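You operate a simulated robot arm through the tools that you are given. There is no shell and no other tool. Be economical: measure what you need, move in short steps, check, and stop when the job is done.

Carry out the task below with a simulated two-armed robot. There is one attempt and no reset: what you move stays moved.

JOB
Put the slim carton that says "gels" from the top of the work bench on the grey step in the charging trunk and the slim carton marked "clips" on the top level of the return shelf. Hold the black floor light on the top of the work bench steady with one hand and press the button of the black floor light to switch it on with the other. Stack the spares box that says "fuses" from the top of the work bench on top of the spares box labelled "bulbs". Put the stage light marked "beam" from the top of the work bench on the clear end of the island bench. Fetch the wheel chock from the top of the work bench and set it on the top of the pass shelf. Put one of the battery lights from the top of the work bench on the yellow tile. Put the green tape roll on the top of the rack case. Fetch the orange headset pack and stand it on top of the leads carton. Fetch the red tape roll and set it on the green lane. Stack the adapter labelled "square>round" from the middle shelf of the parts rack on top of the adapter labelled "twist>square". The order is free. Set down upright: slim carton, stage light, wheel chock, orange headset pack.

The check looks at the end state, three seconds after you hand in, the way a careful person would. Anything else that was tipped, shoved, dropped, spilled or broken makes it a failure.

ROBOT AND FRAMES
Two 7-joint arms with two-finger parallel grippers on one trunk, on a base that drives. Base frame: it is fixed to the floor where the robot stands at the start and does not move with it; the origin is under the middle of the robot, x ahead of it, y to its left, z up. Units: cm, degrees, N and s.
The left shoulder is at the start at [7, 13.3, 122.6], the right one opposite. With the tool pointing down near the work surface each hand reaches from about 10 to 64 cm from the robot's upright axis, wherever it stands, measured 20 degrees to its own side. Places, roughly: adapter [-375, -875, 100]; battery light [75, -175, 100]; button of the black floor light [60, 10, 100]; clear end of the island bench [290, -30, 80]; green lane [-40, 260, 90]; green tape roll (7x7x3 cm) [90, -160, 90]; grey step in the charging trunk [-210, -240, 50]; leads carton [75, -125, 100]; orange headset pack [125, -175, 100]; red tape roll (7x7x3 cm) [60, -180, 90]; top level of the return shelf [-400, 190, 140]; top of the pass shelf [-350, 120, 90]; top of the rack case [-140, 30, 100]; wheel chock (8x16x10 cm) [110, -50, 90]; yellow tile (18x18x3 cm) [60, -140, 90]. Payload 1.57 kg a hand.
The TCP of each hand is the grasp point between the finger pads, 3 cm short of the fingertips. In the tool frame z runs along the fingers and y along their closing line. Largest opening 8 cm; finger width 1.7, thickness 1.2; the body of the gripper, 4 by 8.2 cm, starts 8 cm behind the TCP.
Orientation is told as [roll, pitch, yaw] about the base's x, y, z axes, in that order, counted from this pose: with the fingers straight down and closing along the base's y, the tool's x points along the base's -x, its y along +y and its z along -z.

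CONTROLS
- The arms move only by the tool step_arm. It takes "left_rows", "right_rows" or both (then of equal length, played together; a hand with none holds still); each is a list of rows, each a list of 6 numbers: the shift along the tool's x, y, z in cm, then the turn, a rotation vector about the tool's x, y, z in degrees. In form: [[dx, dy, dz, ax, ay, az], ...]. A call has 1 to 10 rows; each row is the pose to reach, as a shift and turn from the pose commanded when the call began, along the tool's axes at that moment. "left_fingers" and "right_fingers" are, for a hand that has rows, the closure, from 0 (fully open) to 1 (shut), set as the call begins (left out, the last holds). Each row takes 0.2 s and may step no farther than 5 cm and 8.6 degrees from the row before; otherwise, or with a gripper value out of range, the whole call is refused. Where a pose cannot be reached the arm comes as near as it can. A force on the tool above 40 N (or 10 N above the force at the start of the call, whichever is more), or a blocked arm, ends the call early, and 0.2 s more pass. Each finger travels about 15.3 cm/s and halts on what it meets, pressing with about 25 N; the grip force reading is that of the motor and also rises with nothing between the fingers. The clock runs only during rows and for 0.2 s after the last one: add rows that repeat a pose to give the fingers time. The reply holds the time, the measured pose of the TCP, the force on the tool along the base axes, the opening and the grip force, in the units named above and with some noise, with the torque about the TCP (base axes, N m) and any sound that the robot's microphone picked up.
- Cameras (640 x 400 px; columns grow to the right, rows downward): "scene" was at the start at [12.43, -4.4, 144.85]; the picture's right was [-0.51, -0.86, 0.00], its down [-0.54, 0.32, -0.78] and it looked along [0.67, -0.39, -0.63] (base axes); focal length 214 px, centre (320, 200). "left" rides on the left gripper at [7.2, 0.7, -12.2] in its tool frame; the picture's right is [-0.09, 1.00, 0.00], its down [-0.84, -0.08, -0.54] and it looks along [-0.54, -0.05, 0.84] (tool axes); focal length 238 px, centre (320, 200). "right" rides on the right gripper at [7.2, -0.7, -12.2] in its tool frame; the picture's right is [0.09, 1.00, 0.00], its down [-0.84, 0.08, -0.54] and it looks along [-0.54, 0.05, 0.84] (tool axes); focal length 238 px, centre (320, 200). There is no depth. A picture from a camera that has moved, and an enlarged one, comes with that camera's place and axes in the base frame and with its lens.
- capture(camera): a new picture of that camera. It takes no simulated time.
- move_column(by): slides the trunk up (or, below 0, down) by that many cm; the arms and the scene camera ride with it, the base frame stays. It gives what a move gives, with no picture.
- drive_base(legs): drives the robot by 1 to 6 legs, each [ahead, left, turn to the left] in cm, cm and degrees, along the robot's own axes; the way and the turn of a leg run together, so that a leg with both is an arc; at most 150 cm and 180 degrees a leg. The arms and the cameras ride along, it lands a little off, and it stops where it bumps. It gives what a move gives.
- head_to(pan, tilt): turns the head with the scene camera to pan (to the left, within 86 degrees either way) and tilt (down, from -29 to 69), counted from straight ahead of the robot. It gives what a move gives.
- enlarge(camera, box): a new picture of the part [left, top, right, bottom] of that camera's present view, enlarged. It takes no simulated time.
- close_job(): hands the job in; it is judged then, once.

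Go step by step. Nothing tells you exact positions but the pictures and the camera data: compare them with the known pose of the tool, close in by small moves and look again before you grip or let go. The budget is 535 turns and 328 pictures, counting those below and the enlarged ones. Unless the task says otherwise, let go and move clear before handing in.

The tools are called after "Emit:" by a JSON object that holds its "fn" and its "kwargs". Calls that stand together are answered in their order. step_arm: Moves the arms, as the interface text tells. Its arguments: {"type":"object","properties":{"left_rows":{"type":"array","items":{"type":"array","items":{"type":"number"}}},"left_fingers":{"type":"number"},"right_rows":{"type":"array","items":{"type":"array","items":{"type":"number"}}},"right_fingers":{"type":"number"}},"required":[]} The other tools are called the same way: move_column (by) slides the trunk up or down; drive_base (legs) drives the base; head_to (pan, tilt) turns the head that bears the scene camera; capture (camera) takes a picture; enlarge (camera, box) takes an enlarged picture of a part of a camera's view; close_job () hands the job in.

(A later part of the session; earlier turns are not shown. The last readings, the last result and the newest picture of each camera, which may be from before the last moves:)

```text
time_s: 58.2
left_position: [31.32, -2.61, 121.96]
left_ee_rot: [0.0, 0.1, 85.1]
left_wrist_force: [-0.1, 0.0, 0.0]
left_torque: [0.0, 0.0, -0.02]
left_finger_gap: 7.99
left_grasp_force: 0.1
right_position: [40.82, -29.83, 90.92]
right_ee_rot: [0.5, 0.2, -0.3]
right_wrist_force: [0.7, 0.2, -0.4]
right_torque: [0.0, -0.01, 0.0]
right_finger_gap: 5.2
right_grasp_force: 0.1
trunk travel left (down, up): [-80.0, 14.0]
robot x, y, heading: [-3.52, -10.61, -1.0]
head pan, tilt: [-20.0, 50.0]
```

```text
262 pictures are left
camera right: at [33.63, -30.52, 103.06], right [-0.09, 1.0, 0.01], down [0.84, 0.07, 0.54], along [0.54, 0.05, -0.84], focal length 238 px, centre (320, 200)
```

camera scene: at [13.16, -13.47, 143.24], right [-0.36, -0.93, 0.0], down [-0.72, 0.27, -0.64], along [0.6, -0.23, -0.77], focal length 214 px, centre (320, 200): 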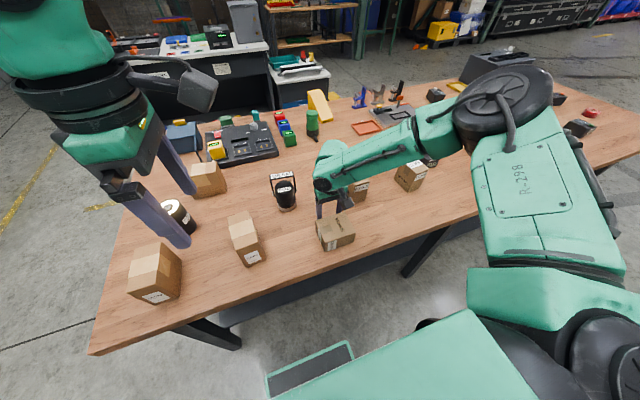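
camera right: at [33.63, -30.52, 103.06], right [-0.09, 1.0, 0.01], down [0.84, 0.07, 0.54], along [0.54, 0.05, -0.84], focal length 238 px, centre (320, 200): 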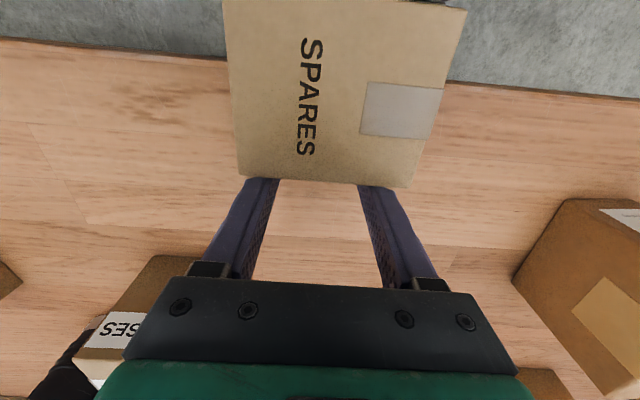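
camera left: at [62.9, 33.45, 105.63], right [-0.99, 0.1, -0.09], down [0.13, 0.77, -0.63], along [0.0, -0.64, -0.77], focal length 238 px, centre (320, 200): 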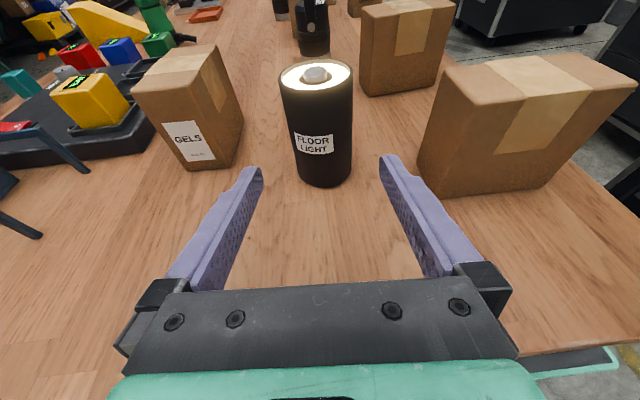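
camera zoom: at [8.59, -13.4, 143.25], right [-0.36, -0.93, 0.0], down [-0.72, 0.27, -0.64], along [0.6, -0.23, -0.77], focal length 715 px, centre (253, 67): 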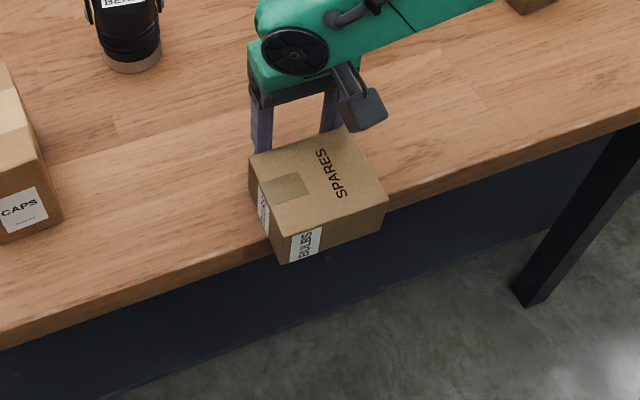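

Overhang ~2.7 cm, bench edge at x=34.7. Now I'll raise the right hand, back the base off and turn the hand horizontal.

Emit:
{"fn": "step_arm", "kwargs": {"right_rows": [[-1.5, 0, 0, 0, 0, 0], [-1.5, 0, -4, 0, 0, 0], [-1.5, 0, -8, 0, 0, 0], [-1.5, 0, -12, 0, 0, 0], [-1.5, 0, -16, 0, 0, 0], [-1.5, 0, -20, 0, 0, 0]], "right_fingers": 0}}

Emit:
{"fn": "drive_base", "kwargs": {"legs": [[-25, 0, 0]]}}

Emit:
{"fn": "step_arm", "kwargs": {"right_rows": [[0, 0, 0, 0, -8.5, 0], [0, 0, 0, 0, -17, 0], [0, 0, 0, 0, -25.5, 0], [0, 0, 0, 0, -34, 0], [0, 0, 0, 0, -42.5, 0], [0, 0, 0, 0, -51, 0], [0, 0, 0, 0, -59.5, 0], [0, 0, 0, 0, -68, 0], [0, 0, 0, 0, -76.5, 0], [0, 0, 0, 0, -85, 0]]}}

Emit:
{"fn": "capture", "kwargs": {"camera": "scene"}}

```text
time_s: 59.6
left_position: [31.2, -2.52, 121.99]
left_ee_rot: [0.0, 0.0, 85.0]
left_wrist_force: [0.0, -0.2, 0.6]
left_torque: [0.01, -0.01, 0.03]
left_finger_gap: 7.99
left_grasp_force: 0.1
right_position: [42.29, -29.68, 110.81]
right_ee_rot: [0.5, 0.3, -0.5]
right_wrist_force: [-0.5, 0.1, 0.7]
right_torque: [-0.02, 0.0, -0.01]
right_finger_gap: 7.99
right_grasp_force: 0.0
trunk travel left (down, up): [-80.0, 14.0]
robot x, y, heading: [-3.79, -10.75, -0.7]
head pan, tilt: [-20.0, 50.0]
```

```text
time_s: 61.4
left_position: [6.95, -2.16, 121.81]
left_ee_rot: [0.1, 0.0, 85.2]
left_wrist_force: [0.7, -0.7, -0.4]
left_torque: [-0.01, 0.02, 0.0]
left_finger_gap: 8.04
left_grasp_force: 0.0
right_position: [17.95, -29.31, 110.59]
right_ee_rot: [0.6, 0.4, -0.4]
right_wrist_force: [0.3, 1.0, -0.1]
right_torque: [0.02, 0.01, 0.01]
right_finger_gap: 8.0
right_grasp_force: 0.0
trunk travel left (down, up): [-80.0, 14.0]
robot x, y, heading: [-28.72, -10.16, -1.1]
head pan, tilt: [-20.0, 50.0]
```

```text
time_s: 63.6
left_position: [6.62, -2.22, 122.05]
left_ee_rot: [0.1, 0.0, 85.3]
left_wrist_force: [0.4, 0.7, -1.2]
left_torque: [0.02, 0.0, -0.03]
left_finger_gap: 8.01
left_grasp_force: 0.0
right_position: [17.53, -29.44, 110.53]
right_ee_rot: [6.0, -84.7, -6.3]
right_wrist_force: [-0.3, -0.8, 1.6]
right_torque: [-0.03, -0.02, -0.01]
right_finger_gap: 8.01
right_grasp_force: 0.1
right hand out of reach, approached as far as the arm can: row 5, 6, 7, 8, 9
trunk travel left (down, up): [-80.0, 14.0]
robot x, y, heading: [-28.34, -10.03, -0.7]
head pan, tilt: [-20.0, 50.0]
```

```text
261 pictures are left
camera scene: at [-16.09, -13.05, 143.26], right [-0.36, -0.93, 0.0], down [-0.72, 0.27, -0.64], along [0.6, -0.23, -0.77], focal length 214 px, centre (320, 200)
```

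scene: 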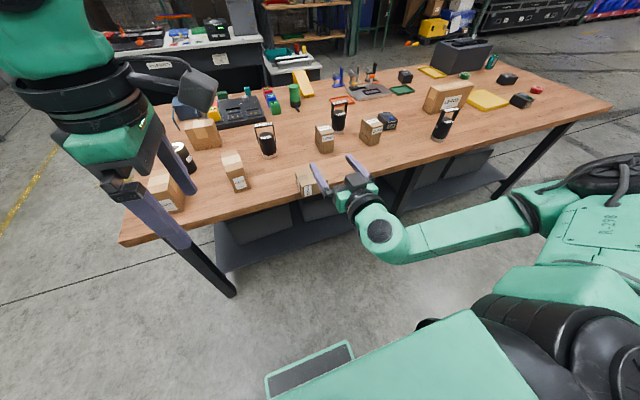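

Hand is horizontal. Now roll it -86° so the fingers close vertically.

Emit:
{"fn": "step_arm", "kwargs": {"right_rows": [[0, 0, 0, 0, 0, -8.6], [0, 0, 0, 0, 0, -17.2], [0, 0, 0, 0, 0, -25.8], [0, 0, 0, 0, 0, -34.4], [0, 0, 0, 0, 0, -43], [0, 0, 0, 0, 0, -51.6], [0, 0, 0, 0, 0, -60.2], [0, 0, 0, 0, 0, -68.8], [0, 0, 0, 0, 0, -77.4], [0, 0, 0, 0, 0, -86]]}}

Emit:
{"fn": "capture", "kwargs": {"camera": "right"}}

Emit:
{"fn": "capture", "kwargs": {"camera": "scene"}}

```text
time_s: 65.8
left_position: [6.75, -2.21, 121.95]
left_ee_rot: [0.0, 0.1, 85.2]
left_wrist_force: [0.5, 0.5, -0.1]
left_torque: [0.02, 0.03, 0.05]
left_finger_gap: 8.0
left_grasp_force: 0.1
right_position: [17.67, -29.35, 110.72]
right_ee_rot: [-84.6, -4.3, 89.3]
right_wrist_force: [-0.6, 0.6, -0.6]
right_torque: [0.0, -0.01, 0.01]
right_finger_gap: 8.02
right_grasp_force: 0.0
trunk travel left (down, up): [-80.0, 14.0]
robot x, y, heading: [-28.32, -10.2, -0.9]
head pan, tilt: [-20.0, 50.0]
```

```text
260 pictures are left
camera right: at [5.43, -36.5, 111.9], right [-0.09, -0.02, -1.0], down [-0.54, 0.84, 0.04], along [0.84, 0.54, -0.09], focal length 238 px, centre (320, 200)
```

right: 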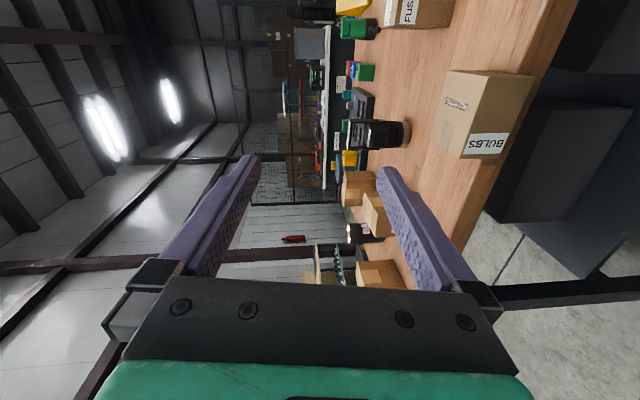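

```text
259 pictures are left
camera scene: at [-16.03, -12.99, 143.25], right [-0.36, -0.93, 0.0], down [-0.72, 0.27, -0.64], along [0.6, -0.23, -0.77], focal length 214 px, centre (320, 200)
```

scene: 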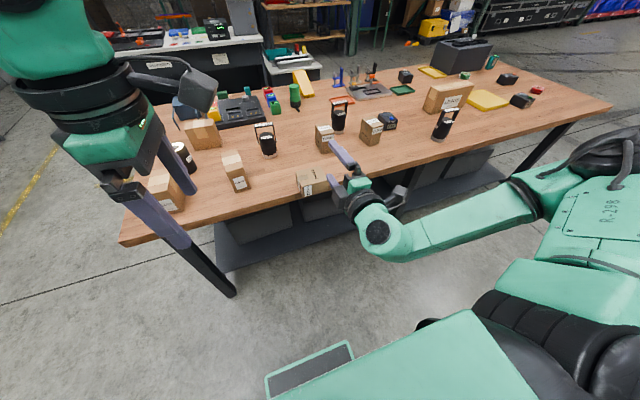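

Good pose. I'll lower to the box's mid height in front of the edge, levelling the pitch by 5°.

Emit:
{"fn": "step_arm", "kwargs": {"right_rows": [[0.1, 4.2, 1.8, 1, 0, 0], [0.1, 8.4, 3.6, 2, 0, 0], [0.2, 12.7, 5.5, 3, 0, 0], [0.2, 16.9, 7.3, 4, 0, 0], [0.3, 21.2, 9.2, 5, 0, 0], [0.3, 21.2, 9.2, 5, 0, 0]]}}

Emit:
{"fn": "capture", "kwargs": {"camera": "right"}}

Emit:
{"fn": "enlarge", "kwargs": {"camera": "scene", "box": [260, 120, 420, 240]}}

```text
time_s: 67.2
left_position: [6.63, -2.25, 122.08]
left_ee_rot: [0.0, 0.0, 85.2]
left_wrist_force: [0.3, 0.5, 0.8]
left_torque: [0.0, -0.02, -0.01]
left_finger_gap: 8.02
left_grasp_force: 0.0
right_position: [23.16, -33.11, 101.94]
right_ee_rot: [-89.7, -4.6, 89.3]
right_wrist_force: [1.1, -0.5, -0.5]
right_torque: [0.01, 0.05, 0.02]
right_finger_gap: 8.0
right_grasp_force: 0.0
right hand out of reach, approached as far as the arm can: row 2, 3, 4, 5, 6
trunk travel left (down, up): [-80.0, 14.0]
robot x, y, heading: [-28.29, -10.08, -0.9]
head pan, tilt: [-20.0, 50.0]
```

```text
258 pictures are left
camera right: at [10.78, -40.21, 102.03], right [-0.01, -0.01, -1.0], down [-0.53, 0.85, -0.01], along [0.85, 0.53, -0.01], focal length 238 px, centre (320, 200)
```

right: 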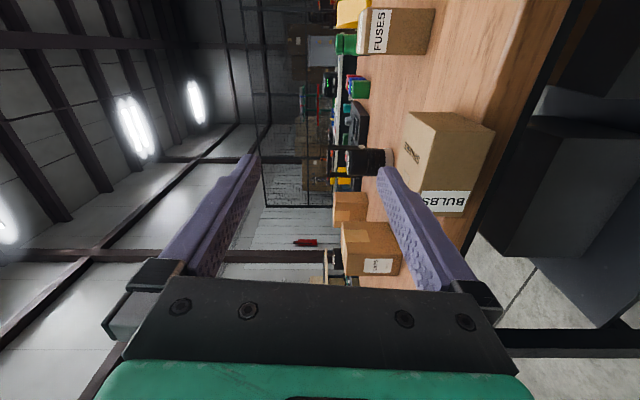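

```text
3.33 times, centred on (340, 180) of scene
camera zoom: at [-16.11, -13.02, 143.26], right [-0.36, -0.93, 0.0], down [-0.72, 0.27, -0.64], along [0.6, -0.23, -0.77], focal length 715 px, centre (253, 267)
```

zoom: 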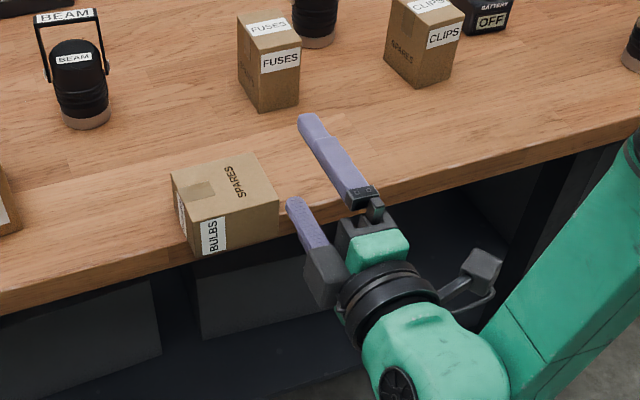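

Reach-limited downward, so I'll lower the trunk 13 cm and shift the base left 3.3 cm instead.

Emit:
{"fn": "move_column", "kwargs": {"by": -13.1}}

Emit:
{"fn": "drive_base", "kwargs": {"legs": [[0, 3.4, 0]]}}

Emit:
{"fn": "capture", "kwargs": {"camera": "right"}}

Emit:
{"fn": "enlarge", "kwargs": {"camera": "scene", "box": [260, 120, 420, 240]}}

```text
time_s: 68.8
left_position: [6.66, -2.18, 108.99]
left_ee_rot: [0.0, 0.0, 85.2]
left_wrist_force: [0.3, -0.3, 0.3]
left_torque: [0.03, 0.03, 0.0]
left_finger_gap: 8.02
left_grasp_force: 0.0
right_position: [23.17, -33.14, 88.72]
right_ee_rot: [-89.8, -4.5, 89.3]
right_wrist_force: [-0.2, 0.3, 1.2]
right_torque: [0.01, 0.02, 0.02]
right_finger_gap: 7.98
right_grasp_force: 0.0
trunk travel left (down, up): [-66.9, 27.1]
robot x, y, heading: [-28.11, -10.5, -0.9]
head pan, tilt: [-20.0, 50.0]
```

```text
time_s: 69.7
left_position: [6.69, 0.89, 108.81]
left_ee_rot: [0.0, -0.3, 85.1]
left_wrist_force: [-0.2, -0.4, -0.1]
left_torque: [0.01, 0.0, 0.02]
left_finger_gap: 7.99
left_grasp_force: 0.1
right_position: [23.16, -30.07, 88.73]
right_ee_rot: [-89.7, -4.6, 89.3]
right_wrist_force: [-0.2, -0.4, 0.0]
right_torque: [0.02, 0.03, 0.03]
right_finger_gap: 8.0
right_grasp_force: 0.0
trunk travel left (down, up): [-66.9, 27.1]
robot x, y, heading: [-28.19, -6.85, -0.8]
head pan, tilt: [-20.0, 50.0]
```

```text
256 pictures are left
camera right: at [10.84, -37.06, 88.81], right [-0.01, -0.01, -1.0], down [-0.53, 0.85, -0.01], along [0.85, 0.53, -0.01], focal length 238 px, centre (320, 200)
```

right: 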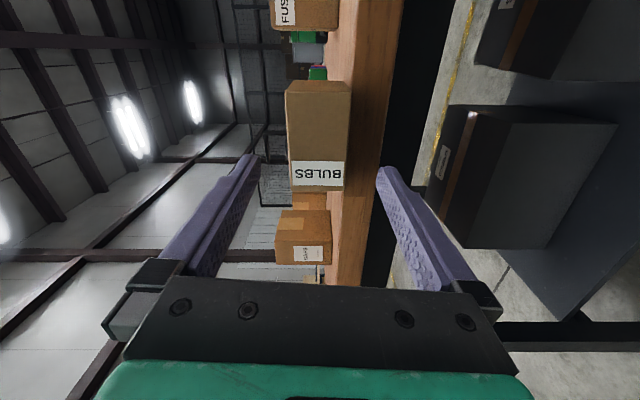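

```text
3.33 times, centred on (340, 180) of scene
camera zoom: at [-15.99, -9.98, 130.14], right [-0.36, -0.93, 0.0], down [-0.72, 0.28, -0.64], along [0.6, -0.23, -0.77], focal length 715 px, centre (253, 267)
```

zoom: 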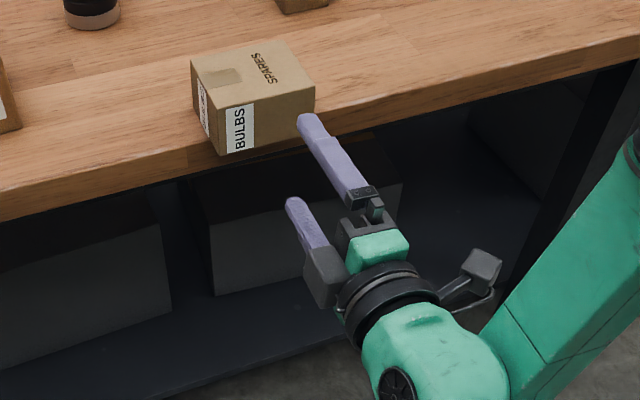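

Vertical alignment is right. Drive forward 7.5 cm so the fingers straddle the overhanging part.

Emit:
{"fn": "drive_base", "kwargs": {"legs": [[7.5, 0, 0]]}}

Emit:
{"fn": "capture", "kwargs": {"camera": "right"}}

Emit:
{"fn": "enlarge", "kwargs": {"camera": "scene", "box": [260, 120, 420, 240]}}

```text
time_s: 70.7
left_position: [14.24, 1.05, 108.79]
left_ee_rot: [0.0, 0.0, 85.2]
left_wrist_force: [-0.2, 0.7, 0.4]
left_torque: [-0.02, -0.02, -0.02]
left_finger_gap: 8.01
left_grasp_force: 0.2
right_position: [30.83, -29.88, 88.7]
right_ee_rot: [-89.8, -4.5, 89.5]
right_wrist_force: [-0.2, 0.2, -0.6]
right_torque: [0.02, 0.0, -0.03]
right_finger_gap: 7.99
right_grasp_force: 0.0
trunk travel left (down, up): [-66.9, 27.1]
robot x, y, heading: [-20.4, -6.54, -1.1]
head pan, tilt: [-20.0, 50.0]
```

```text
254 pictures are left
camera right: at [18.48, -36.91, 88.92], right [-0.01, -0.01, -1.0], down [-0.53, 0.85, -0.01], along [0.85, 0.53, -0.01], focal length 238 px, centre (320, 200)
```

right: 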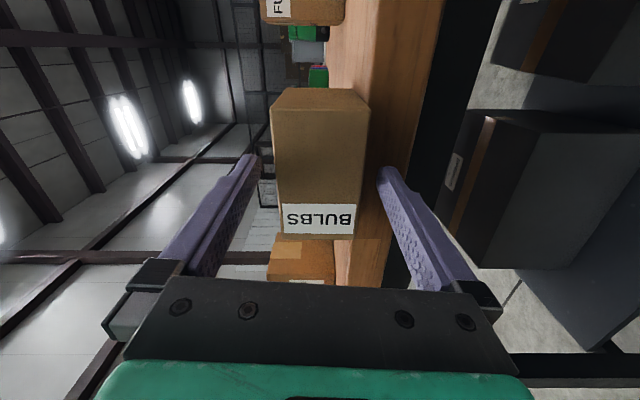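

```text
3.33 times, centred on (340, 180) of scene
camera zoom: at [-8.41, -9.75, 130.16], right [-0.36, -0.93, 0.0], down [-0.72, 0.27, -0.64], along [0.6, -0.23, -0.77], focal length 715 px, centre (253, 267)
```

zoom: 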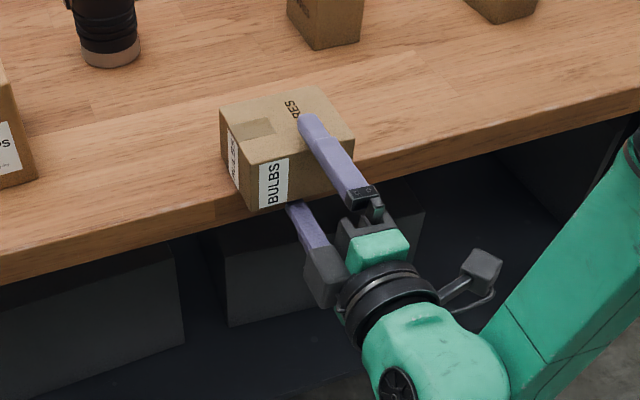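

Straddling correctly. Nudge 0.5 cm further and close.

Emit:
{"fn": "step_arm", "kwargs": {"right_rows": [[0, 0, 0.5, 0, 0, 0], [0, 0, 0.5, 0, 0, 0]]}}

Emit:
{"fn": "step_arm", "kwargs": {"right_rows": [[0, 0, 0, 0, 0, 0], [0, 0, 0, 0, 0, 0], [0, 0, 0, 0, 0, 0]], "right_fingers": 1}}

Emit:
{"fn": "capture", "kwargs": {"camera": "right"}}

```text
time_s: 71.3
left_position: [14.37, 1.03, 108.81]
left_ee_rot: [0.0, 0.0, 85.2]
left_wrist_force: [-0.5, 0.2, -1.0]
left_torque: [0.02, 0.01, 0.01]
left_finger_gap: 8.0
left_grasp_force: 0.0
right_position: [31.35, -29.76, 88.81]
right_ee_rot: [-89.6, -4.5, 89.4]
right_wrist_force: [0.3, 0.3, -1.0]
right_torque: [0.01, -0.02, -0.03]
right_finger_gap: 8.01
right_grasp_force: 0.0
trunk travel left (down, up): [-66.9, 27.1]
robot x, y, heading: [-20.69, -6.79, -1.0]
head pan, tilt: [-20.0, 50.0]
```

```text
time_s: 72.1
left_position: [14.24, 0.94, 108.94]
left_ee_rot: [-0.1, 0.0, 85.2]
left_wrist_force: [0.4, -0.8, -0.6]
left_torque: [-0.03, 0.01, -0.01]
left_finger_gap: 8.0
left_grasp_force: 0.0
right_position: [31.37, -29.87, 88.82]
right_ee_rot: [-89.6, -4.5, 89.5]
right_wrist_force: [0.0, 0.0, 0.9]
right_torque: [-0.11, -0.13, -0.05]
right_finger_gap: 5.66
right_grasp_force: 24.7
trunk travel left (down, up): [-66.9, 27.1]
robot x, y, heading: [-20.42, -6.86, -0.9]
head pan, tilt: [-20.0, 50.0]
```

```text
252 pictures are left
camera right: at [19.03, -36.88, 88.98], right [-0.01, -0.01, -1.0], down [-0.53, 0.85, -0.01], along [0.85, 0.53, -0.01], focal length 238 px, centre (320, 200)
```

right: 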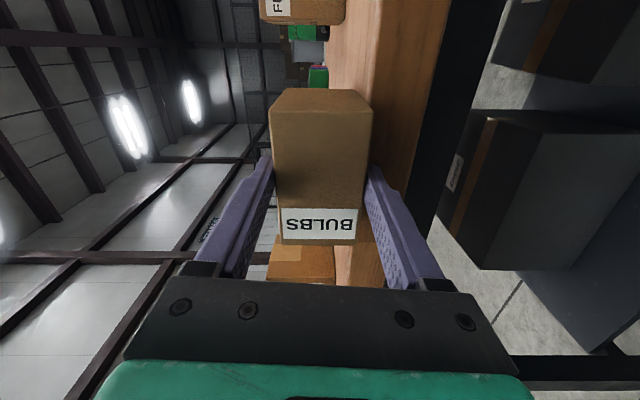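

Gripped. Lift with the trunk by 13 cm.

Emit:
{"fn": "move_column", "kwargs": {"by": 13}}

Emit:
{"fn": "capture", "kwargs": {"camera": "right"}}

```text
time_s: 73.7
left_position: [14.37, 1.06, 121.76]
left_ee_rot: [0.0, -0.1, 85.3]
left_wrist_force: [-0.3, -0.2, -0.2]
left_torque: [0.05, 0.03, -0.02]
left_finger_gap: 8.0
left_grasp_force: 0.1
right_position: [31.34, -29.77, 101.7]
right_ee_rot: [-89.6, -4.5, 89.4]
right_wrist_force: [-0.4, -0.1, -2.0]
right_torque: [0.01, 0.08, 0.01]
right_finger_gap: 5.66
right_grasp_force: 24.9
trunk travel left (down, up): [-79.9, 14.1]
robot x, y, heading: [-20.37, -7.16, -0.6]
head pan, tilt: [-20.0, 50.0]
```

```text
251 pictures are left
camera right: at [19.08, -36.89, 101.94], right [-0.01, -0.01, -1.0], down [-0.53, 0.85, -0.01], along [0.85, 0.53, -0.01], focal length 238 px, centre (320, 200)
```

right: 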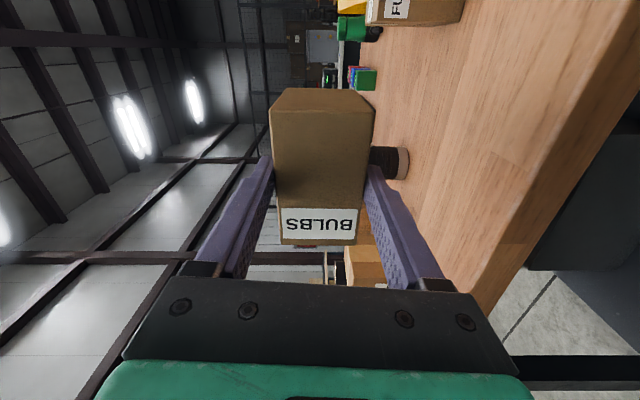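

Box held firmly. Roll +86°, then the last 4°.

Emit:
{"fn": "step_arm", "kwargs": {"right_rows": [[0, 0, 0, 0, 0, 8.6], [0, 0, 0, 0, 0, 17.2], [0, 0, 0, 0, 0, 25.8], [0, 0, 0, 0, 0, 34.4], [0, 0, 0, 0, 0, 43], [0, 0, 0, 0, 0, 51.6], [0, 0, 0, 0, 0, 60.2], [0, 0, 0, 0, 0, 68.8], [0, 0, 0, 0, 0, 77.4], [0, 0, 0, 0, 0, 86]]}}

Emit:
{"fn": "step_arm", "kwargs": {"right_rows": [[0, 0, 0, 0, 0, 4], [0, 0, 0, 0, 0, 4]]}}

Emit:
{"fn": "capture", "kwargs": {"camera": "right"}}

Emit:
{"fn": "enlarge", "kwargs": {"camera": "scene", "box": [240, 120, 440, 260]}}

```text
time_s: 75.9
left_position: [14.39, 1.06, 121.8]
left_ee_rot: [0.0, 0.0, 85.2]
left_wrist_force: [0.1, 0.5, 0.0]
left_torque: [-0.02, 0.0, 0.03]
left_finger_gap: 8.0
left_grasp_force: 0.0
right_position: [31.4, -29.73, 101.73]
right_ee_rot: [51.5, -89.2, -52.1]
right_wrist_force: [1.2, -1.5, -1.7]
right_torque: [0.01, 0.06, -0.01]
right_finger_gap: 5.65
right_grasp_force: 24.5
trunk travel left (down, up): [-79.9, 14.1]
robot x, y, heading: [-20.86, -6.82, -0.7]
head pan, tilt: [-20.0, 50.0]
```

```text
time_s: 76.5
left_position: [14.33, 1.14, 121.92]
left_ee_rot: [0.0, 0.0, 85.1]
left_wrist_force: [-0.2, -0.2, 0.0]
left_torque: [0.01, 0.01, -0.03]
left_finger_gap: 8.0
left_grasp_force: 0.0
right_position: [31.36, -29.84, 101.87]
right_ee_rot: [84.1, -85.6, -84.7]
right_wrist_force: [-0.7, 0.0, -2.5]
right_torque: [0.02, 0.09, -0.02]
right_finger_gap: 5.65
right_grasp_force: 24.8
trunk travel left (down, up): [-79.9, 14.1]
robot x, y, heading: [-20.65, -7.47, -0.4]
head pan, tilt: [-20.0, 50.0]
```

```text
250 pictures are left
camera right: at [19.09, -29.71, 94.64], right [0.01, 1.0, -0.01], down [-0.54, 0.02, 0.84], along [0.84, 0.0, 0.54], focal length 238 px, centre (320, 200)
```

right: 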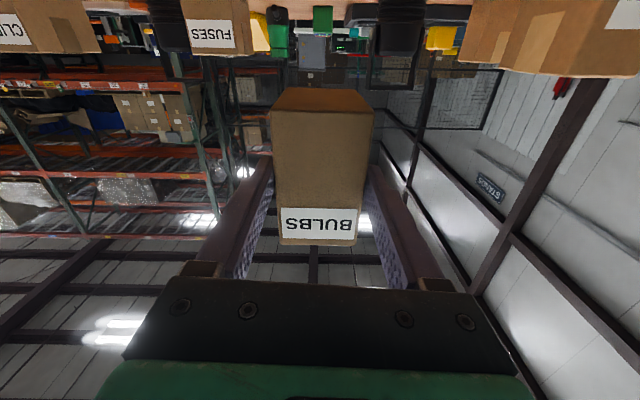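

```text
2.86 times, centred on (340, 190) of scene
camera zoom: at [-8.3, -9.73, 143.15], right [-0.36, -0.93, 0.0], down [-0.72, 0.27, -0.64], along [0.6, -0.23, -0.77], focal length 613 px, centre (263, 229)
```

zoom: 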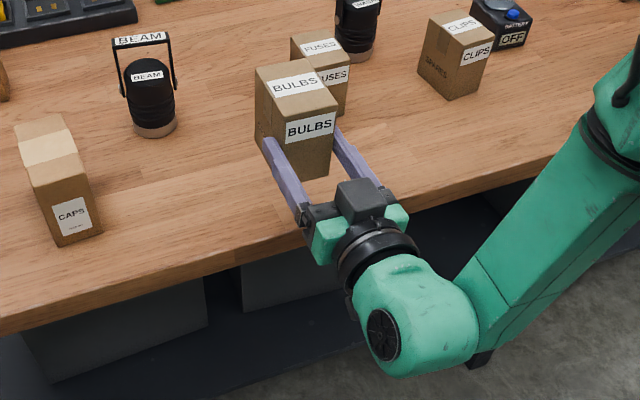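

Bulbs is upright in the hand. Drive forward 5.5 cm and lower it to the bench.

Emit:
{"fn": "drive_base", "kwargs": {"legs": [[5.5, 0, 0]]}}

Emit:
{"fn": "move_column", "kwargs": {"by": -10}}

Emit:
{"fn": "enlarge", "kwargs": {"camera": "scene", "box": [240, 120, 440, 260]}}

```text
time_s: 77.4
left_position: [19.11, 0.99, 122.05]
left_ee_rot: [-0.3, 0.0, 85.3]
left_wrist_force: [-0.7, 1.1, 0.3]
left_torque: [0.0, -0.05, 0.01]
left_finger_gap: 8.0
left_grasp_force: 0.1
right_position: [36.22, -29.81, 102.18]
right_ee_rot: [88.5, -85.5, -88.9]
right_wrist_force: [-0.3, -0.7, -0.9]
right_torque: [0.0, 0.11, 0.0]
right_finger_gap: 5.61
right_grasp_force: 25.0
trunk travel left (down, up): [-79.9, 14.1]
robot x, y, heading: [-15.21, -6.96, -0.9]
head pan, tilt: [-20.0, 50.0]
```

```text
time_s: 78.8
left_position: [19.74, 1.03, 111.77]
left_ee_rot: [0.0, 0.0, 85.2]
left_wrist_force: [1.0, 1.1, 0.3]
left_torque: [-0.02, -0.02, 0.0]
left_finger_gap: 7.96
left_grasp_force: 0.0
right_position: [36.85, -29.72, 91.76]
right_ee_rot: [83.7, -85.4, -84.2]
right_wrist_force: [0.6, 0.6, -1.6]
right_torque: [0.01, 0.05, 0.05]
right_finger_gap: 5.63
right_grasp_force: 24.7
trunk travel left (down, up): [-69.9, 24.1]
robot x, y, heading: [-15.3, -7.01, -0.8]
head pan, tilt: [-20.0, 50.0]
```

```text
2.86 times, centred on (340, 190) of scene
camera zoom: at [-2.88, -9.79, 133.15], right [-0.35, -0.94, 0.0], down [-0.72, 0.27, -0.64], along [0.6, -0.23, -0.77], focal length 613 px, centre (263, 229)
```

zoom: 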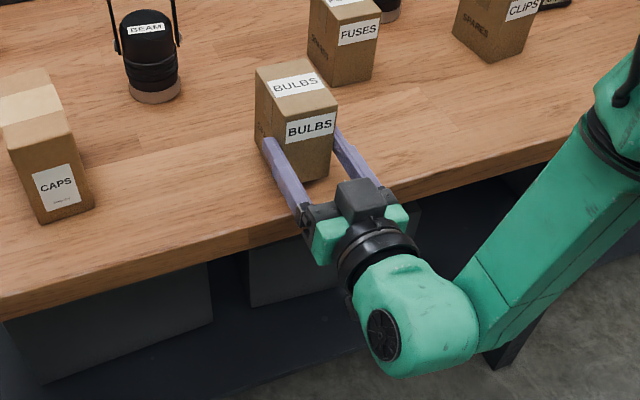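

Small downward steps until contact.

Emit:
{"fn": "step_arm", "kwargs": {"right_rows": [[0.4, 0, 0, 0, 0, 0], [0.7, 0, 0, 0, 0, 0], [1.0, 0, 0, 0, 0, 0], [1.2, 0, 0, 0, 0, 0], [1.4, 0, 0, 0, 0, 0]]}}

```text
time_s: 80.0
left_position: [19.74, 1.03, 111.91]
left_ee_rot: [0.0, 0.0, 85.2]
left_wrist_force: [0.1, 0.1, 0.0]
left_torque: [0.0, 0.0, -0.01]
left_finger_gap: 7.99
left_grasp_force: 0.0
right_position: [36.59, -29.93, 91.58]
right_ee_rot: [82.8, -85.6, -83.3]
right_wrist_force: [-0.2, 0.4, -2.4]
right_torque: [0.0, 0.08, 0.0]
right_finger_gap: 5.61
right_grasp_force: 25.1
right hand out of reach, approached as far as the arm can: row 1, 2, 3, 4, 5
trunk travel left (down, up): [-69.9, 24.1]
robot x, y, heading: [-14.92, -6.75, -0.7]
head pan, tilt: [-20.0, 50.0]
```

Arm can't go lower; use the trunk in small steps.

Emit:
{"fn": "move_column", "kwargs": {"by": -0.6}}

Emit:
{"fn": "move_column", "kwargs": {"by": -0.3}}

Emit:
{"fn": "move_column", "kwargs": {"by": -0.3}}

```text
time_s: 80.5
left_position: [19.69, 1.1, 111.21]
left_ee_rot: [0.0, 0.0, 85.2]
left_wrist_force: [0.0, -1.0, -0.8]
left_torque: [-0.03, 0.01, -0.01]
left_finger_gap: 8.03
left_grasp_force: 0.1
right_position: [36.6, -29.98, 91.04]
right_ee_rot: [82.8, -85.5, -83.4]
right_wrist_force: [0.8, 0.1, -1.7]
right_torque: [0.01, 0.06, 0.02]
right_finger_gap: 5.65
right_grasp_force: 25.5
trunk travel left (down, up): [-69.3, 24.7]
robot x, y, heading: [-14.69, -6.71, -0.7]
head pan, tilt: [-20.0, 50.0]
```

```text
time_s: 81.0
left_position: [19.68, 1.09, 110.97]
left_ee_rot: [0.0, -0.1, 85.2]
left_wrist_force: [-0.3, 0.0, -0.3]
left_torque: [-0.04, -0.01, -0.01]
left_finger_gap: 8.0
left_grasp_force: 0.0
right_position: [36.61, -30.03, 90.72]
right_ee_rot: [82.7, -85.5, -83.4]
right_wrist_force: [0.1, -0.3, -2.1]
right_torque: [-0.02, 0.1, 0.01]
right_finger_gap: 5.59
right_grasp_force: 24.9
trunk travel left (down, up): [-69.0, 25.0]
robot x, y, heading: [-15.19, -7.16, -0.7]
head pan, tilt: [-20.0, 50.0]
```

```text
time_s: 81.5
left_position: [19.62, 1.03, 110.75]
left_ee_rot: [0.1, 0.0, 85.2]
left_wrist_force: [-0.6, -0.4, 0.9]
left_torque: [0.01, -0.01, 0.0]
left_finger_gap: 8.0
left_grasp_force: 0.1
right_position: [36.59, -29.83, 90.66]
right_ee_rot: [85.8, -85.5, -86.3]
right_wrist_force: [0.3, -1.4, 4.0]
right_torque: [-0.2, -0.42, -0.07]
right_finger_gap: 5.61
right_grasp_force: 25.6
trunk travel left (down, up): [-68.7, 25.3]
robot x, y, heading: [-15.2, -7.07, -1.0]
head pan, tilt: [-20.0, 50.0]
```

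Contact made. One more 0.3, then release and back away.

Emit:
{"fn": "move_column", "kwargs": {"by": -0.3}}

Emit:
{"fn": "step_arm", "kwargs": {"right_rows": [[0, 0, 0, 0, 0, 0], [0, 0, 0, 0, 0, 0], [0, 0, 0, 0, 0, 0]], "right_fingers": 0}}

Emit:
{"fn": "drive_base", "kwargs": {"legs": [[-15, 0, 0]]}}

Emit:
{"fn": "enlarge", "kwargs": {"camera": "scene", "box": [240, 80, 440, 220]}}

```text
time_s: 82.1
left_position: [19.53, 1.09, 110.54]
left_ee_rot: [0.0, 0.0, 85.2]
left_wrist_force: [0.2, -0.3, -0.4]
left_torque: [0.03, 0.01, 0.01]
left_finger_gap: 7.99
left_grasp_force: 0.1
right_position: [36.49, -29.91, 90.51]
right_ee_rot: [89.7, -85.6, -90.2]
right_wrist_force: [3.4, -2.5, 19.1]
right_torque: [-0.67, -0.35, 0.02]
right_finger_gap: 5.62
right_grasp_force: 24.7
trunk travel left (down, up): [-68.4, 25.6]
robot x, y, heading: [-15.36, -6.72, -0.9]
head pan, tilt: [-20.0, 50.0]
```

```text
time_s: 82.9
left_position: [19.63, 1.04, 110.37]
left_ee_rot: [-0.1, 0.0, 85.2]
left_wrist_force: [0.1, -0.3, -0.3]
left_torque: [0.01, 0.0, 0.01]
left_finger_gap: 7.99
left_grasp_force: 0.1
right_position: [36.6, -29.96, 90.1]
right_ee_rot: [82.4, -85.4, -82.9]
right_wrist_force: [-0.8, -0.2, 0.0]
right_torque: [0.0, 0.01, 0.01]
right_finger_gap: 8.0
right_grasp_force: 0.0
trunk travel left (down, up): [-68.4, 25.6]
robot x, y, heading: [-15.21, -7.05, -0.7]
head pan, tilt: [-20.0, 50.0]
```

```text
time_s: 84.2
left_position: [4.85, 1.4, 110.29]
left_ee_rot: [0.1, 0.0, 85.3]
left_wrist_force: [0.4, -0.5, -0.3]
left_torque: [0.0, -0.03, 0.01]
left_finger_gap: 8.01
left_grasp_force: 0.0
right_position: [21.76, -29.71, 90.18]
right_ee_rot: [82.4, -85.5, -82.9]
right_wrist_force: [0.6, 0.0, 0.0]
right_torque: [0.0, -0.03, -0.01]
right_finger_gap: 8.0
right_grasp_force: 0.2
trunk travel left (down, up): [-68.4, 25.6]
robot x, y, heading: [-30.05, -7.09, -0.7]
head pan, tilt: [-20.0, 50.0]
```

```text
2.86 times, centred on (340, 150) of scene
camera zoom: at [-17.77, -9.57, 131.64], right [-0.35, -0.94, 0.0], down [-0.72, 0.27, -0.64], along [0.6, -0.23, -0.77], focal length 613 px, centre (263, 343)
```

zoom: 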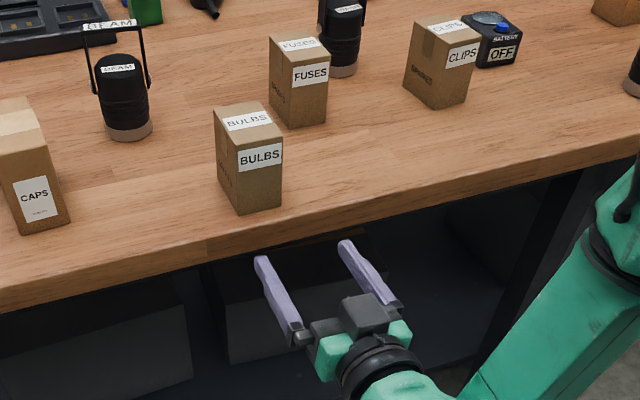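

Bulbs stands upright again. I'll restore the trunk and right-hand pose, then return boxes properly.

Emit:
{"fn": "move_column", "kwargs": {"by": 11.6}}

Emit:
{"fn": "step_arm", "kwargs": {"right_rows": [[0, 0, 0, 0, 8.5, 0], [0, 0, 0, 0, 17, 0], [0, 0, 0, 0, 25.5, 0], [0, 0, 0, 0, 34, 0], [0, 0, 0, 0, 42.5, 0], [0, 0, 0, 0, 51, 0], [0, 0, 0, 0, 59.5, 0], [0, 0, 0, 0, 68, 0], [0, 0, 0, 0, 76.5, 0], [0, 0, 0, 0, 85, 0]]}}

Emit:
{"fn": "capture", "kwargs": {"camera": "scene"}}

```text
time_s: 85.7
left_position: [4.76, 1.4, 121.99]
left_ee_rot: [0.0, 0.0, 85.2]
left_wrist_force: [-1.0, 0.2, -0.6]
left_torque: [0.0, -0.03, 0.0]
left_finger_gap: 7.96
left_grasp_force: 0.1
right_position: [21.58, -29.67, 101.82]
right_ee_rot: [83.1, -85.4, -83.6]
right_wrist_force: [-0.1, -0.7, 0.3]
right_torque: [-0.01, 0.0, -0.05]
right_finger_gap: 8.05
right_grasp_force: 0.0
trunk travel left (down, up): [-80.0, 14.0]
robot x, y, heading: [-30.21, -6.69, -0.6]
head pan, tilt: [-20.0, 50.0]
```

```text
time_s: 87.9
left_position: [4.79, 1.32, 121.83]
left_ee_rot: [0.1, 0.0, 85.4]
left_wrist_force: [0.1, -0.4, 0.1]
left_torque: [-0.02, 0.02, -0.01]
left_finger_gap: 8.01
left_grasp_force: 0.0
right_position: [21.77, -29.66, 101.66]
right_ee_rot: [4.5, -4.2, -0.7]
right_wrist_force: [-1.2, -0.1, -0.3]
right_torque: [0.01, -0.02, 0.02]
right_finger_gap: 8.02
right_grasp_force: 0.1
trunk travel left (down, up): [-80.0, 14.0]
robot x, y, heading: [-30.27, -6.56, -0.7]
head pan, tilt: [-20.0, 50.0]
```

```text
246 pictures are left
camera scene: at [-17.75, -9.5, 143.24], right [-0.35, -0.94, 0.0], down [-0.72, 0.27, -0.64], along [0.6, -0.23, -0.77], focal length 214 px, centre (320, 200)
```

scene: 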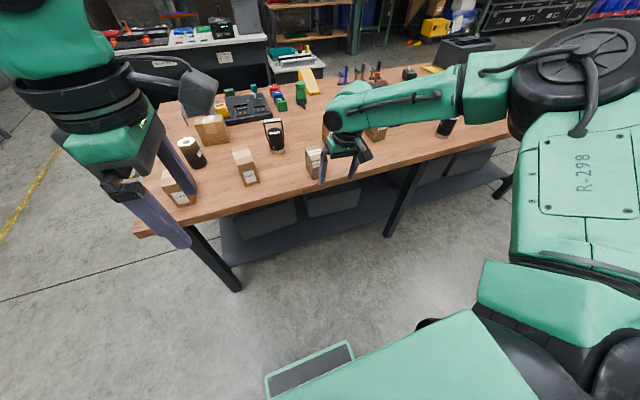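

Emit:
{"fn": "step_arm", "kwargs": {"right_rows": [[0, 0, -4, 4.5, 4.2, 0], [0, 0, -8, 4.5, 4.2, 0], [0, 0, -12, 4.5, 4.2, 0]]}}

Emit:
{"fn": "drive_base", "kwargs": {"legs": [[36, -16, 0]]}}

Emit:
{"fn": "capture", "kwargs": {"camera": "right"}}

```text
time_s: 88.7
left_position: [4.58, 1.32, 122.04]
left_ee_rot: [-0.2, 0.0, 85.3]
left_wrist_force: [-0.7, -0.4, -0.2]
left_torque: [0.0, -0.01, -0.02]
left_finger_gap: 8.0
left_grasp_force: 0.0
right_position: [20.53, -30.72, 113.83]
right_ee_rot: [-0.1, -0.2, -0.5]
right_wrist_force: [0.0, -0.5, 0.8]
right_torque: [0.02, 0.01, 0.04]
right_finger_gap: 8.0
right_grasp_force: 0.0
trunk travel left (down, up): [-80.0, 14.0]
robot x, y, heading: [-30.34, -6.6, -1.1]
head pan, tilt: [-20.0, 50.0]
```

```text
time_s: 91.2
left_position: [39.84, -15.21, 122.09]
left_ee_rot: [-0.1, 0.0, 85.1]
left_wrist_force: [-0.3, 0.3, -0.5]
left_torque: [0.04, 0.0, -0.02]
left_finger_gap: 8.0
left_grasp_force: 0.1
right_position: [55.69, -47.23, 113.92]
right_ee_rot: [-0.1, -0.3, -0.9]
right_wrist_force: [-0.6, -0.9, 0.0]
right_torque: [0.03, -0.01, 0.02]
right_finger_gap: 8.0
right_grasp_force: 0.1
trunk travel left (down, up): [-80.0, 14.0]
robot x, y, heading: [5.24, -22.85, -0.9]
head pan, tilt: [-20.0, 50.0]
```

```text
245 pictures are left
camera right: at [48.42, -47.72, 126.0], right [-0.08, 1.0, 0.0], down [0.83, 0.07, 0.55], along [0.55, 0.04, -0.84], focal length 238 px, centre (320, 200)
```

right: 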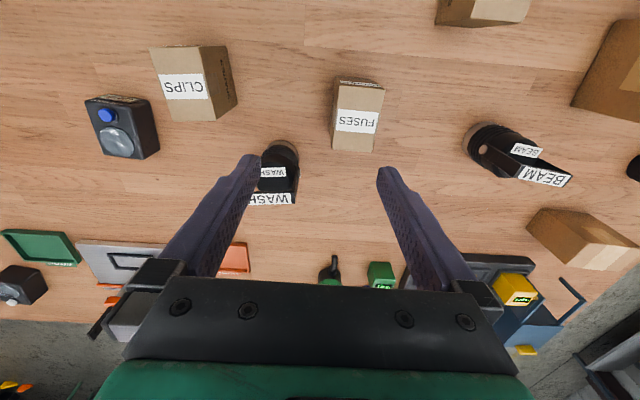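

Fuses at (55.9,-42.5). Lower onto it for a deep grip.

Emit:
{"fn": "step_arm", "kwargs": {"right_rows": [[-0.1, 2.4, 2, 0, 0, 0], [-0.1, 4.7, 5, 0, 0, 0], [-0.1, 4.7, 9.5, 0, 0, 0], [-0.1, 4.7, 14, 0, 0, 0], [-0.1, 4.7, 14, 0, 0, 0]]}}

Emit:
{"fn": "capture", "kwargs": {"camera": "right"}}

```text
time_s: 92.3
left_position: [39.92, -15.23, 122.09]
left_ee_rot: [0.0, 0.0, 85.2]
left_wrist_force: [0.0, 0.4, 0.0]
left_torque: [0.02, -0.02, -0.01]
left_finger_gap: 8.0
left_grasp_force: 0.0
right_position: [56.03, -42.48, 99.71]
right_ee_rot: [-0.1, -0.3, -0.9]
right_wrist_force: [-0.1, -0.6, -0.1]
right_torque: [-0.01, -0.02, 0.0]
right_finger_gap: 8.0
right_grasp_force: 0.0
trunk travel left (down, up): [-80.0, 14.0]
robot x, y, heading: [5.28, -23.05, -0.8]
head pan, tilt: [-20.0, 50.0]
```

```text
244 pictures are left
camera right: at [48.75, -43.05, 111.84], right [-0.08, 1.0, 0.0], down [0.83, 0.07, 0.55], along [0.54, 0.04, -0.84], focal length 238 px, centre (320, 200)
```

right: 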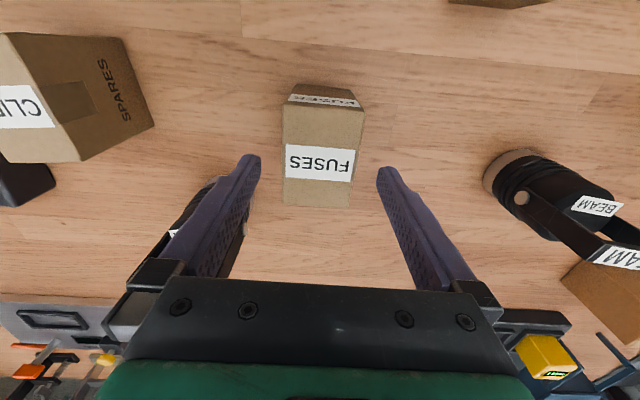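

Emit:
{"fn": "step_arm", "kwargs": {"right_rows": [[0, 0, 4.5, 0, 0, 0], [0, 0, 9.2, 0, 0, 0], [0, 0, 9.2, 0, 0, 0]]}}

Emit:
{"fn": "step_arm", "kwargs": {"right_rows": [[0, 0, 0, 0, 0, 0], [0, 0, 0, 0, 0, 0], [0, 0, 0, 0, 0, 0], [0, 0, 0, 0, 0, 0]], "right_fingers": 1}}

Emit:
{"fn": "step_arm", "kwargs": {"right_rows": [[0, 0, -0.5, 0, 0, 0], [0, 0, -1.2, 0, 0, 0], [0, 0, -2, 0, 0, 0], [0, 0, -3, 0, 0, 0]]}}

Emit:
{"fn": "capture", "kwargs": {"camera": "right"}}

Emit:
{"fn": "enlarge", "kwargs": {"camera": "scene", "box": [240, 120, 440, 260]}}

```text
time_s: 93.2
left_position: [39.99, -15.24, 121.99]
left_ee_rot: [0.0, 0.0, 85.1]
left_wrist_force: [0.0, -0.3, -0.2]
left_torque: [0.02, -0.01, 0.01]
left_finger_gap: 7.98
left_grasp_force: 0.0
right_position: [54.33, -43.57, 91.94]
right_ee_rot: [0.0, -0.4, -0.8]
right_wrist_force: [0.3, -0.4, 0.5]
right_torque: [0.0, 0.02, 0.01]
right_finger_gap: 7.98
right_grasp_force: 0.1
right hand out of reach, approached as far as the arm can: row 2, 3
trunk travel left (down, up): [-80.0, 14.0]
robot x, y, heading: [4.89, -23.11, -0.8]
head pan, tilt: [-20.0, 50.0]
```

```text
time_s: 94.2
left_position: [40.05, -15.35, 121.95]
left_ee_rot: [-0.1, 0.1, 85.1]
left_wrist_force: [-0.1, -0.2, -0.4]
left_torque: [0.02, -0.05, 0.0]
left_finger_gap: 8.01
left_grasp_force: 0.0
right_position: [54.41, -43.61, 91.96]
right_ee_rot: [0.0, -0.3, -0.7]
right_wrist_force: [0.8, 0.1, 0.5]
right_torque: [0.02, 0.02, 0.04]
right_finger_gap: 5.65
right_grasp_force: 24.5
trunk travel left (down, up): [-80.0, 14.0]
robot x, y, heading: [5.24, -23.32, -0.6]
head pan, tilt: [-20.0, 50.0]
```

```text
time_s: 95.2
left_position: [40.07, -15.3, 121.94]
left_ee_rot: [0.0, 0.0, 85.2]
left_wrist_force: [-0.1, 0.2, 0.2]
left_torque: [-0.02, -0.03, 0.02]
left_finger_gap: 8.01
left_grasp_force: 0.1
right_position: [54.25, -43.56, 95.0]
right_ee_rot: [0.0, -0.3, -0.8]
right_wrist_force: [-0.2, 0.2, -1.9]
right_torque: [0.01, 0.03, -0.01]
right_finger_gap: 5.65
right_grasp_force: 25.5
trunk travel left (down, up): [-80.0, 14.0]
robot x, y, heading: [4.95, -23.3, -0.7]
head pan, tilt: [-20.0, 50.0]
```

```text
243 pictures are left
camera right: at [46.99, -44.1, 107.09], right [-0.08, 1.0, 0.0], down [0.84, 0.07, 0.55], along [0.54, 0.04, -0.84], focal length 238 px, centre (320, 200)
```

right: 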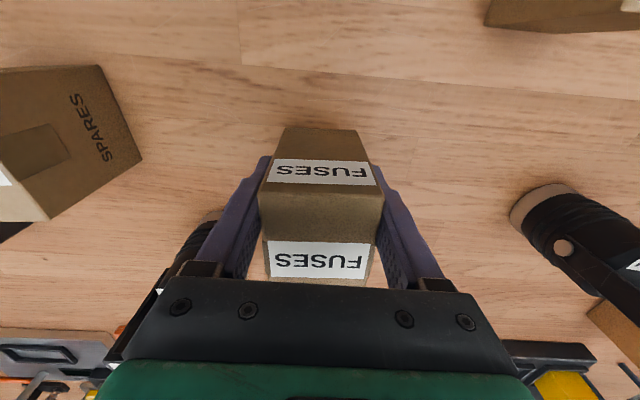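

```text
2.86 times, centred on (340, 190) of scene
camera zoom: at [17.36, -26.04, 143.25], right [-0.36, -0.93, 0.0], down [-0.72, 0.27, -0.64], along [0.6, -0.23, -0.77], focal length 613 px, centre (263, 229)
```

zoom: 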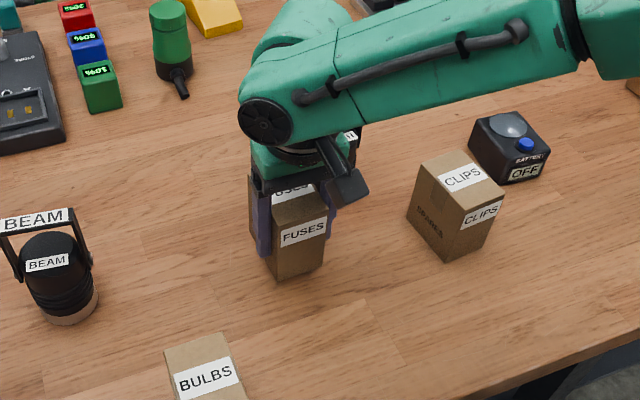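

Held well this time. I'll set it back on its original place (44,-47.5) with gentle motion, to free the spot for bulbs.

Emit:
{"fn": "step_arm", "kwargs": {"right_rows": [[1.5, -0.5, -1, 0, 0, 0], [3.5, -1.3, -1, 0, 0, 0], [5.5, -2.2, -1, 0, 0, 0], [7.5, -3, -1, 0, 0, 0], [9.5, -3.8, -1, 0, 0, 0], [10.3, -4, 0, 0, 0, 0], [10.3, -4, 1.2, 0, 0, 0], [10.3, -4, 2.4, 0, 0, 0], [10.3, -4, 2.9, 0, 0, 0]]}}

Emit:
{"fn": "capture", "kwargs": {"camera": "right"}}

```text
time_s: 97.2
left_position: [40.06, -15.18, 121.97]
left_ee_rot: [-0.1, 0.0, 85.0]
left_wrist_force: [0.3, 0.3, -0.4]
left_torque: [-0.02, -0.02, 0.01]
left_finger_gap: 7.99
left_grasp_force: 0.0
right_position: [43.97, -47.41, 91.97]
right_ee_rot: [-0.1, -0.4, -0.7]
right_wrist_force: [-0.1, 0.3, -2.2]
right_torque: [-0.03, 0.05, 0.01]
right_finger_gap: 5.67
right_grasp_force: 25.1
trunk travel left (down, up): [-80.0, 14.0]
robot x, y, heading: [5.17, -23.0, -0.5]
head pan, tilt: [-20.0, 50.0]
```

```text
241 pictures are left
camera right: at [36.75, -47.95, 104.08], right [-0.08, 1.0, 0.0], down [0.84, 0.07, 0.55], along [0.54, 0.04, -0.84], focal length 238 px, centre (320, 200)
```

right: 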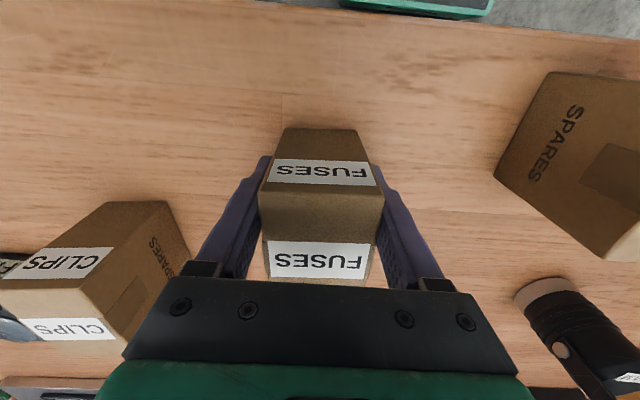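

Just at the bench; ease down a few mm, release, rise.

Emit:
{"fn": "step_arm", "kwargs": {"right_rows": [[0, 0, 0.2, 0, 0, 0], [0, 0, 0.35, 0, 0, 0]]}}

Emit:
{"fn": "step_arm", "kwargs": {"right_rows": [[0, 0, 0, 0, 0, 0], [0, 0, 0, 0, 0, 0], [0, 0, -3, 0, 0, 0], [0, 0, -7, 0, 0, 0], [0, 0, -11, 0, 0, 0], [0, 0, -15, 0, 0, 0]], "right_fingers": 0}}

Emit:
{"fn": "drive_base", "kwargs": {"legs": [[-2, 16, 0]]}}

Emit:
{"fn": "capture", "kwargs": {"camera": "right"}}

```text
time_s: 97.8
left_position: [39.84, -15.2, 122.18]
left_ee_rot: [-0.1, 0.0, 85.0]
left_wrist_force: [-0.4, 0.0, -0.5]
left_torque: [-0.02, 0.0, 0.01]
left_finger_gap: 7.98
left_grasp_force: 0.1
right_position: [43.96, -47.4, 91.92]
right_ee_rot: [-0.1, -0.7, -0.7]
right_wrist_force: [1.4, -5.7, 22.6]
right_torque: [0.07, 0.21, 0.34]
right_finger_gap: 5.64
right_grasp_force: 24.8
trunk travel left (down, up): [-80.0, 14.0]
robot x, y, heading: [5.24, -23.12, -0.9]
head pan, tilt: [-20.0, 50.0]
```

```text
time_s: 99.2
left_position: [39.94, -15.15, 121.88]
left_ee_rot: [0.0, 0.0, 85.1]
left_wrist_force: [0.2, 0.3, -0.1]
left_torque: [0.0, 0.01, 0.0]
left_finger_gap: 8.02
left_grasp_force: 0.0
right_position: [43.72, -47.52, 106.65]
right_ee_rot: [0.0, -0.3, -0.7]
right_wrist_force: [0.5, 0.3, -0.1]
right_torque: [0.02, 0.03, 0.02]
right_finger_gap: 7.99
right_grasp_force: 0.0
trunk travel left (down, up): [-80.0, 14.0]
robot x, y, heading: [5.06, -23.43, -0.9]
head pan, tilt: [-20.0, 50.0]
```

```text
time_s: 100.6
left_position: [38.37, 0.12, 122.03]
left_ee_rot: [-0.1, -0.1, 85.1]
left_wrist_force: [-0.4, -0.2, -1.1]
left_torque: [0.0, -0.01, 0.0]
left_finger_gap: 7.99
left_grasp_force: 0.1
right_position: [42.19, -32.28, 106.54]
right_ee_rot: [0.1, -0.2, -0.8]
right_wrist_force: [0.3, 0.2, -1.2]
right_torque: [0.02, 0.0, 0.01]
right_finger_gap: 8.02
right_grasp_force: 0.0
trunk travel left (down, up): [-80.0, 14.0]
robot x, y, heading: [3.4, -7.78, -1.0]
head pan, tilt: [-20.0, 50.0]
```

```text
240 pictures are left
camera right: at [34.9, -32.83, 118.64], right [-0.08, 1.0, 0.0], down [0.84, 0.06, 0.55], along [0.54, 0.04, -0.84], focal length 238 px, centre (320, 200)
```

right: 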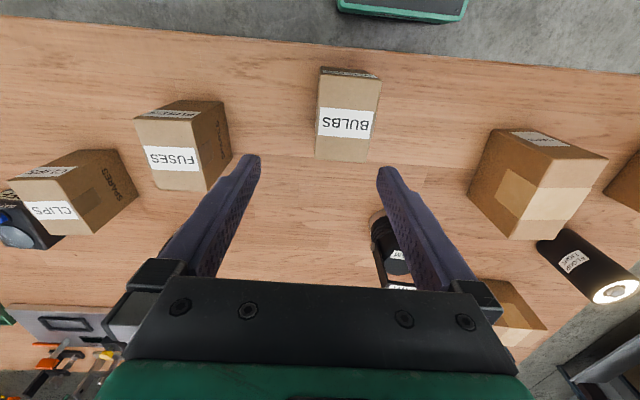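

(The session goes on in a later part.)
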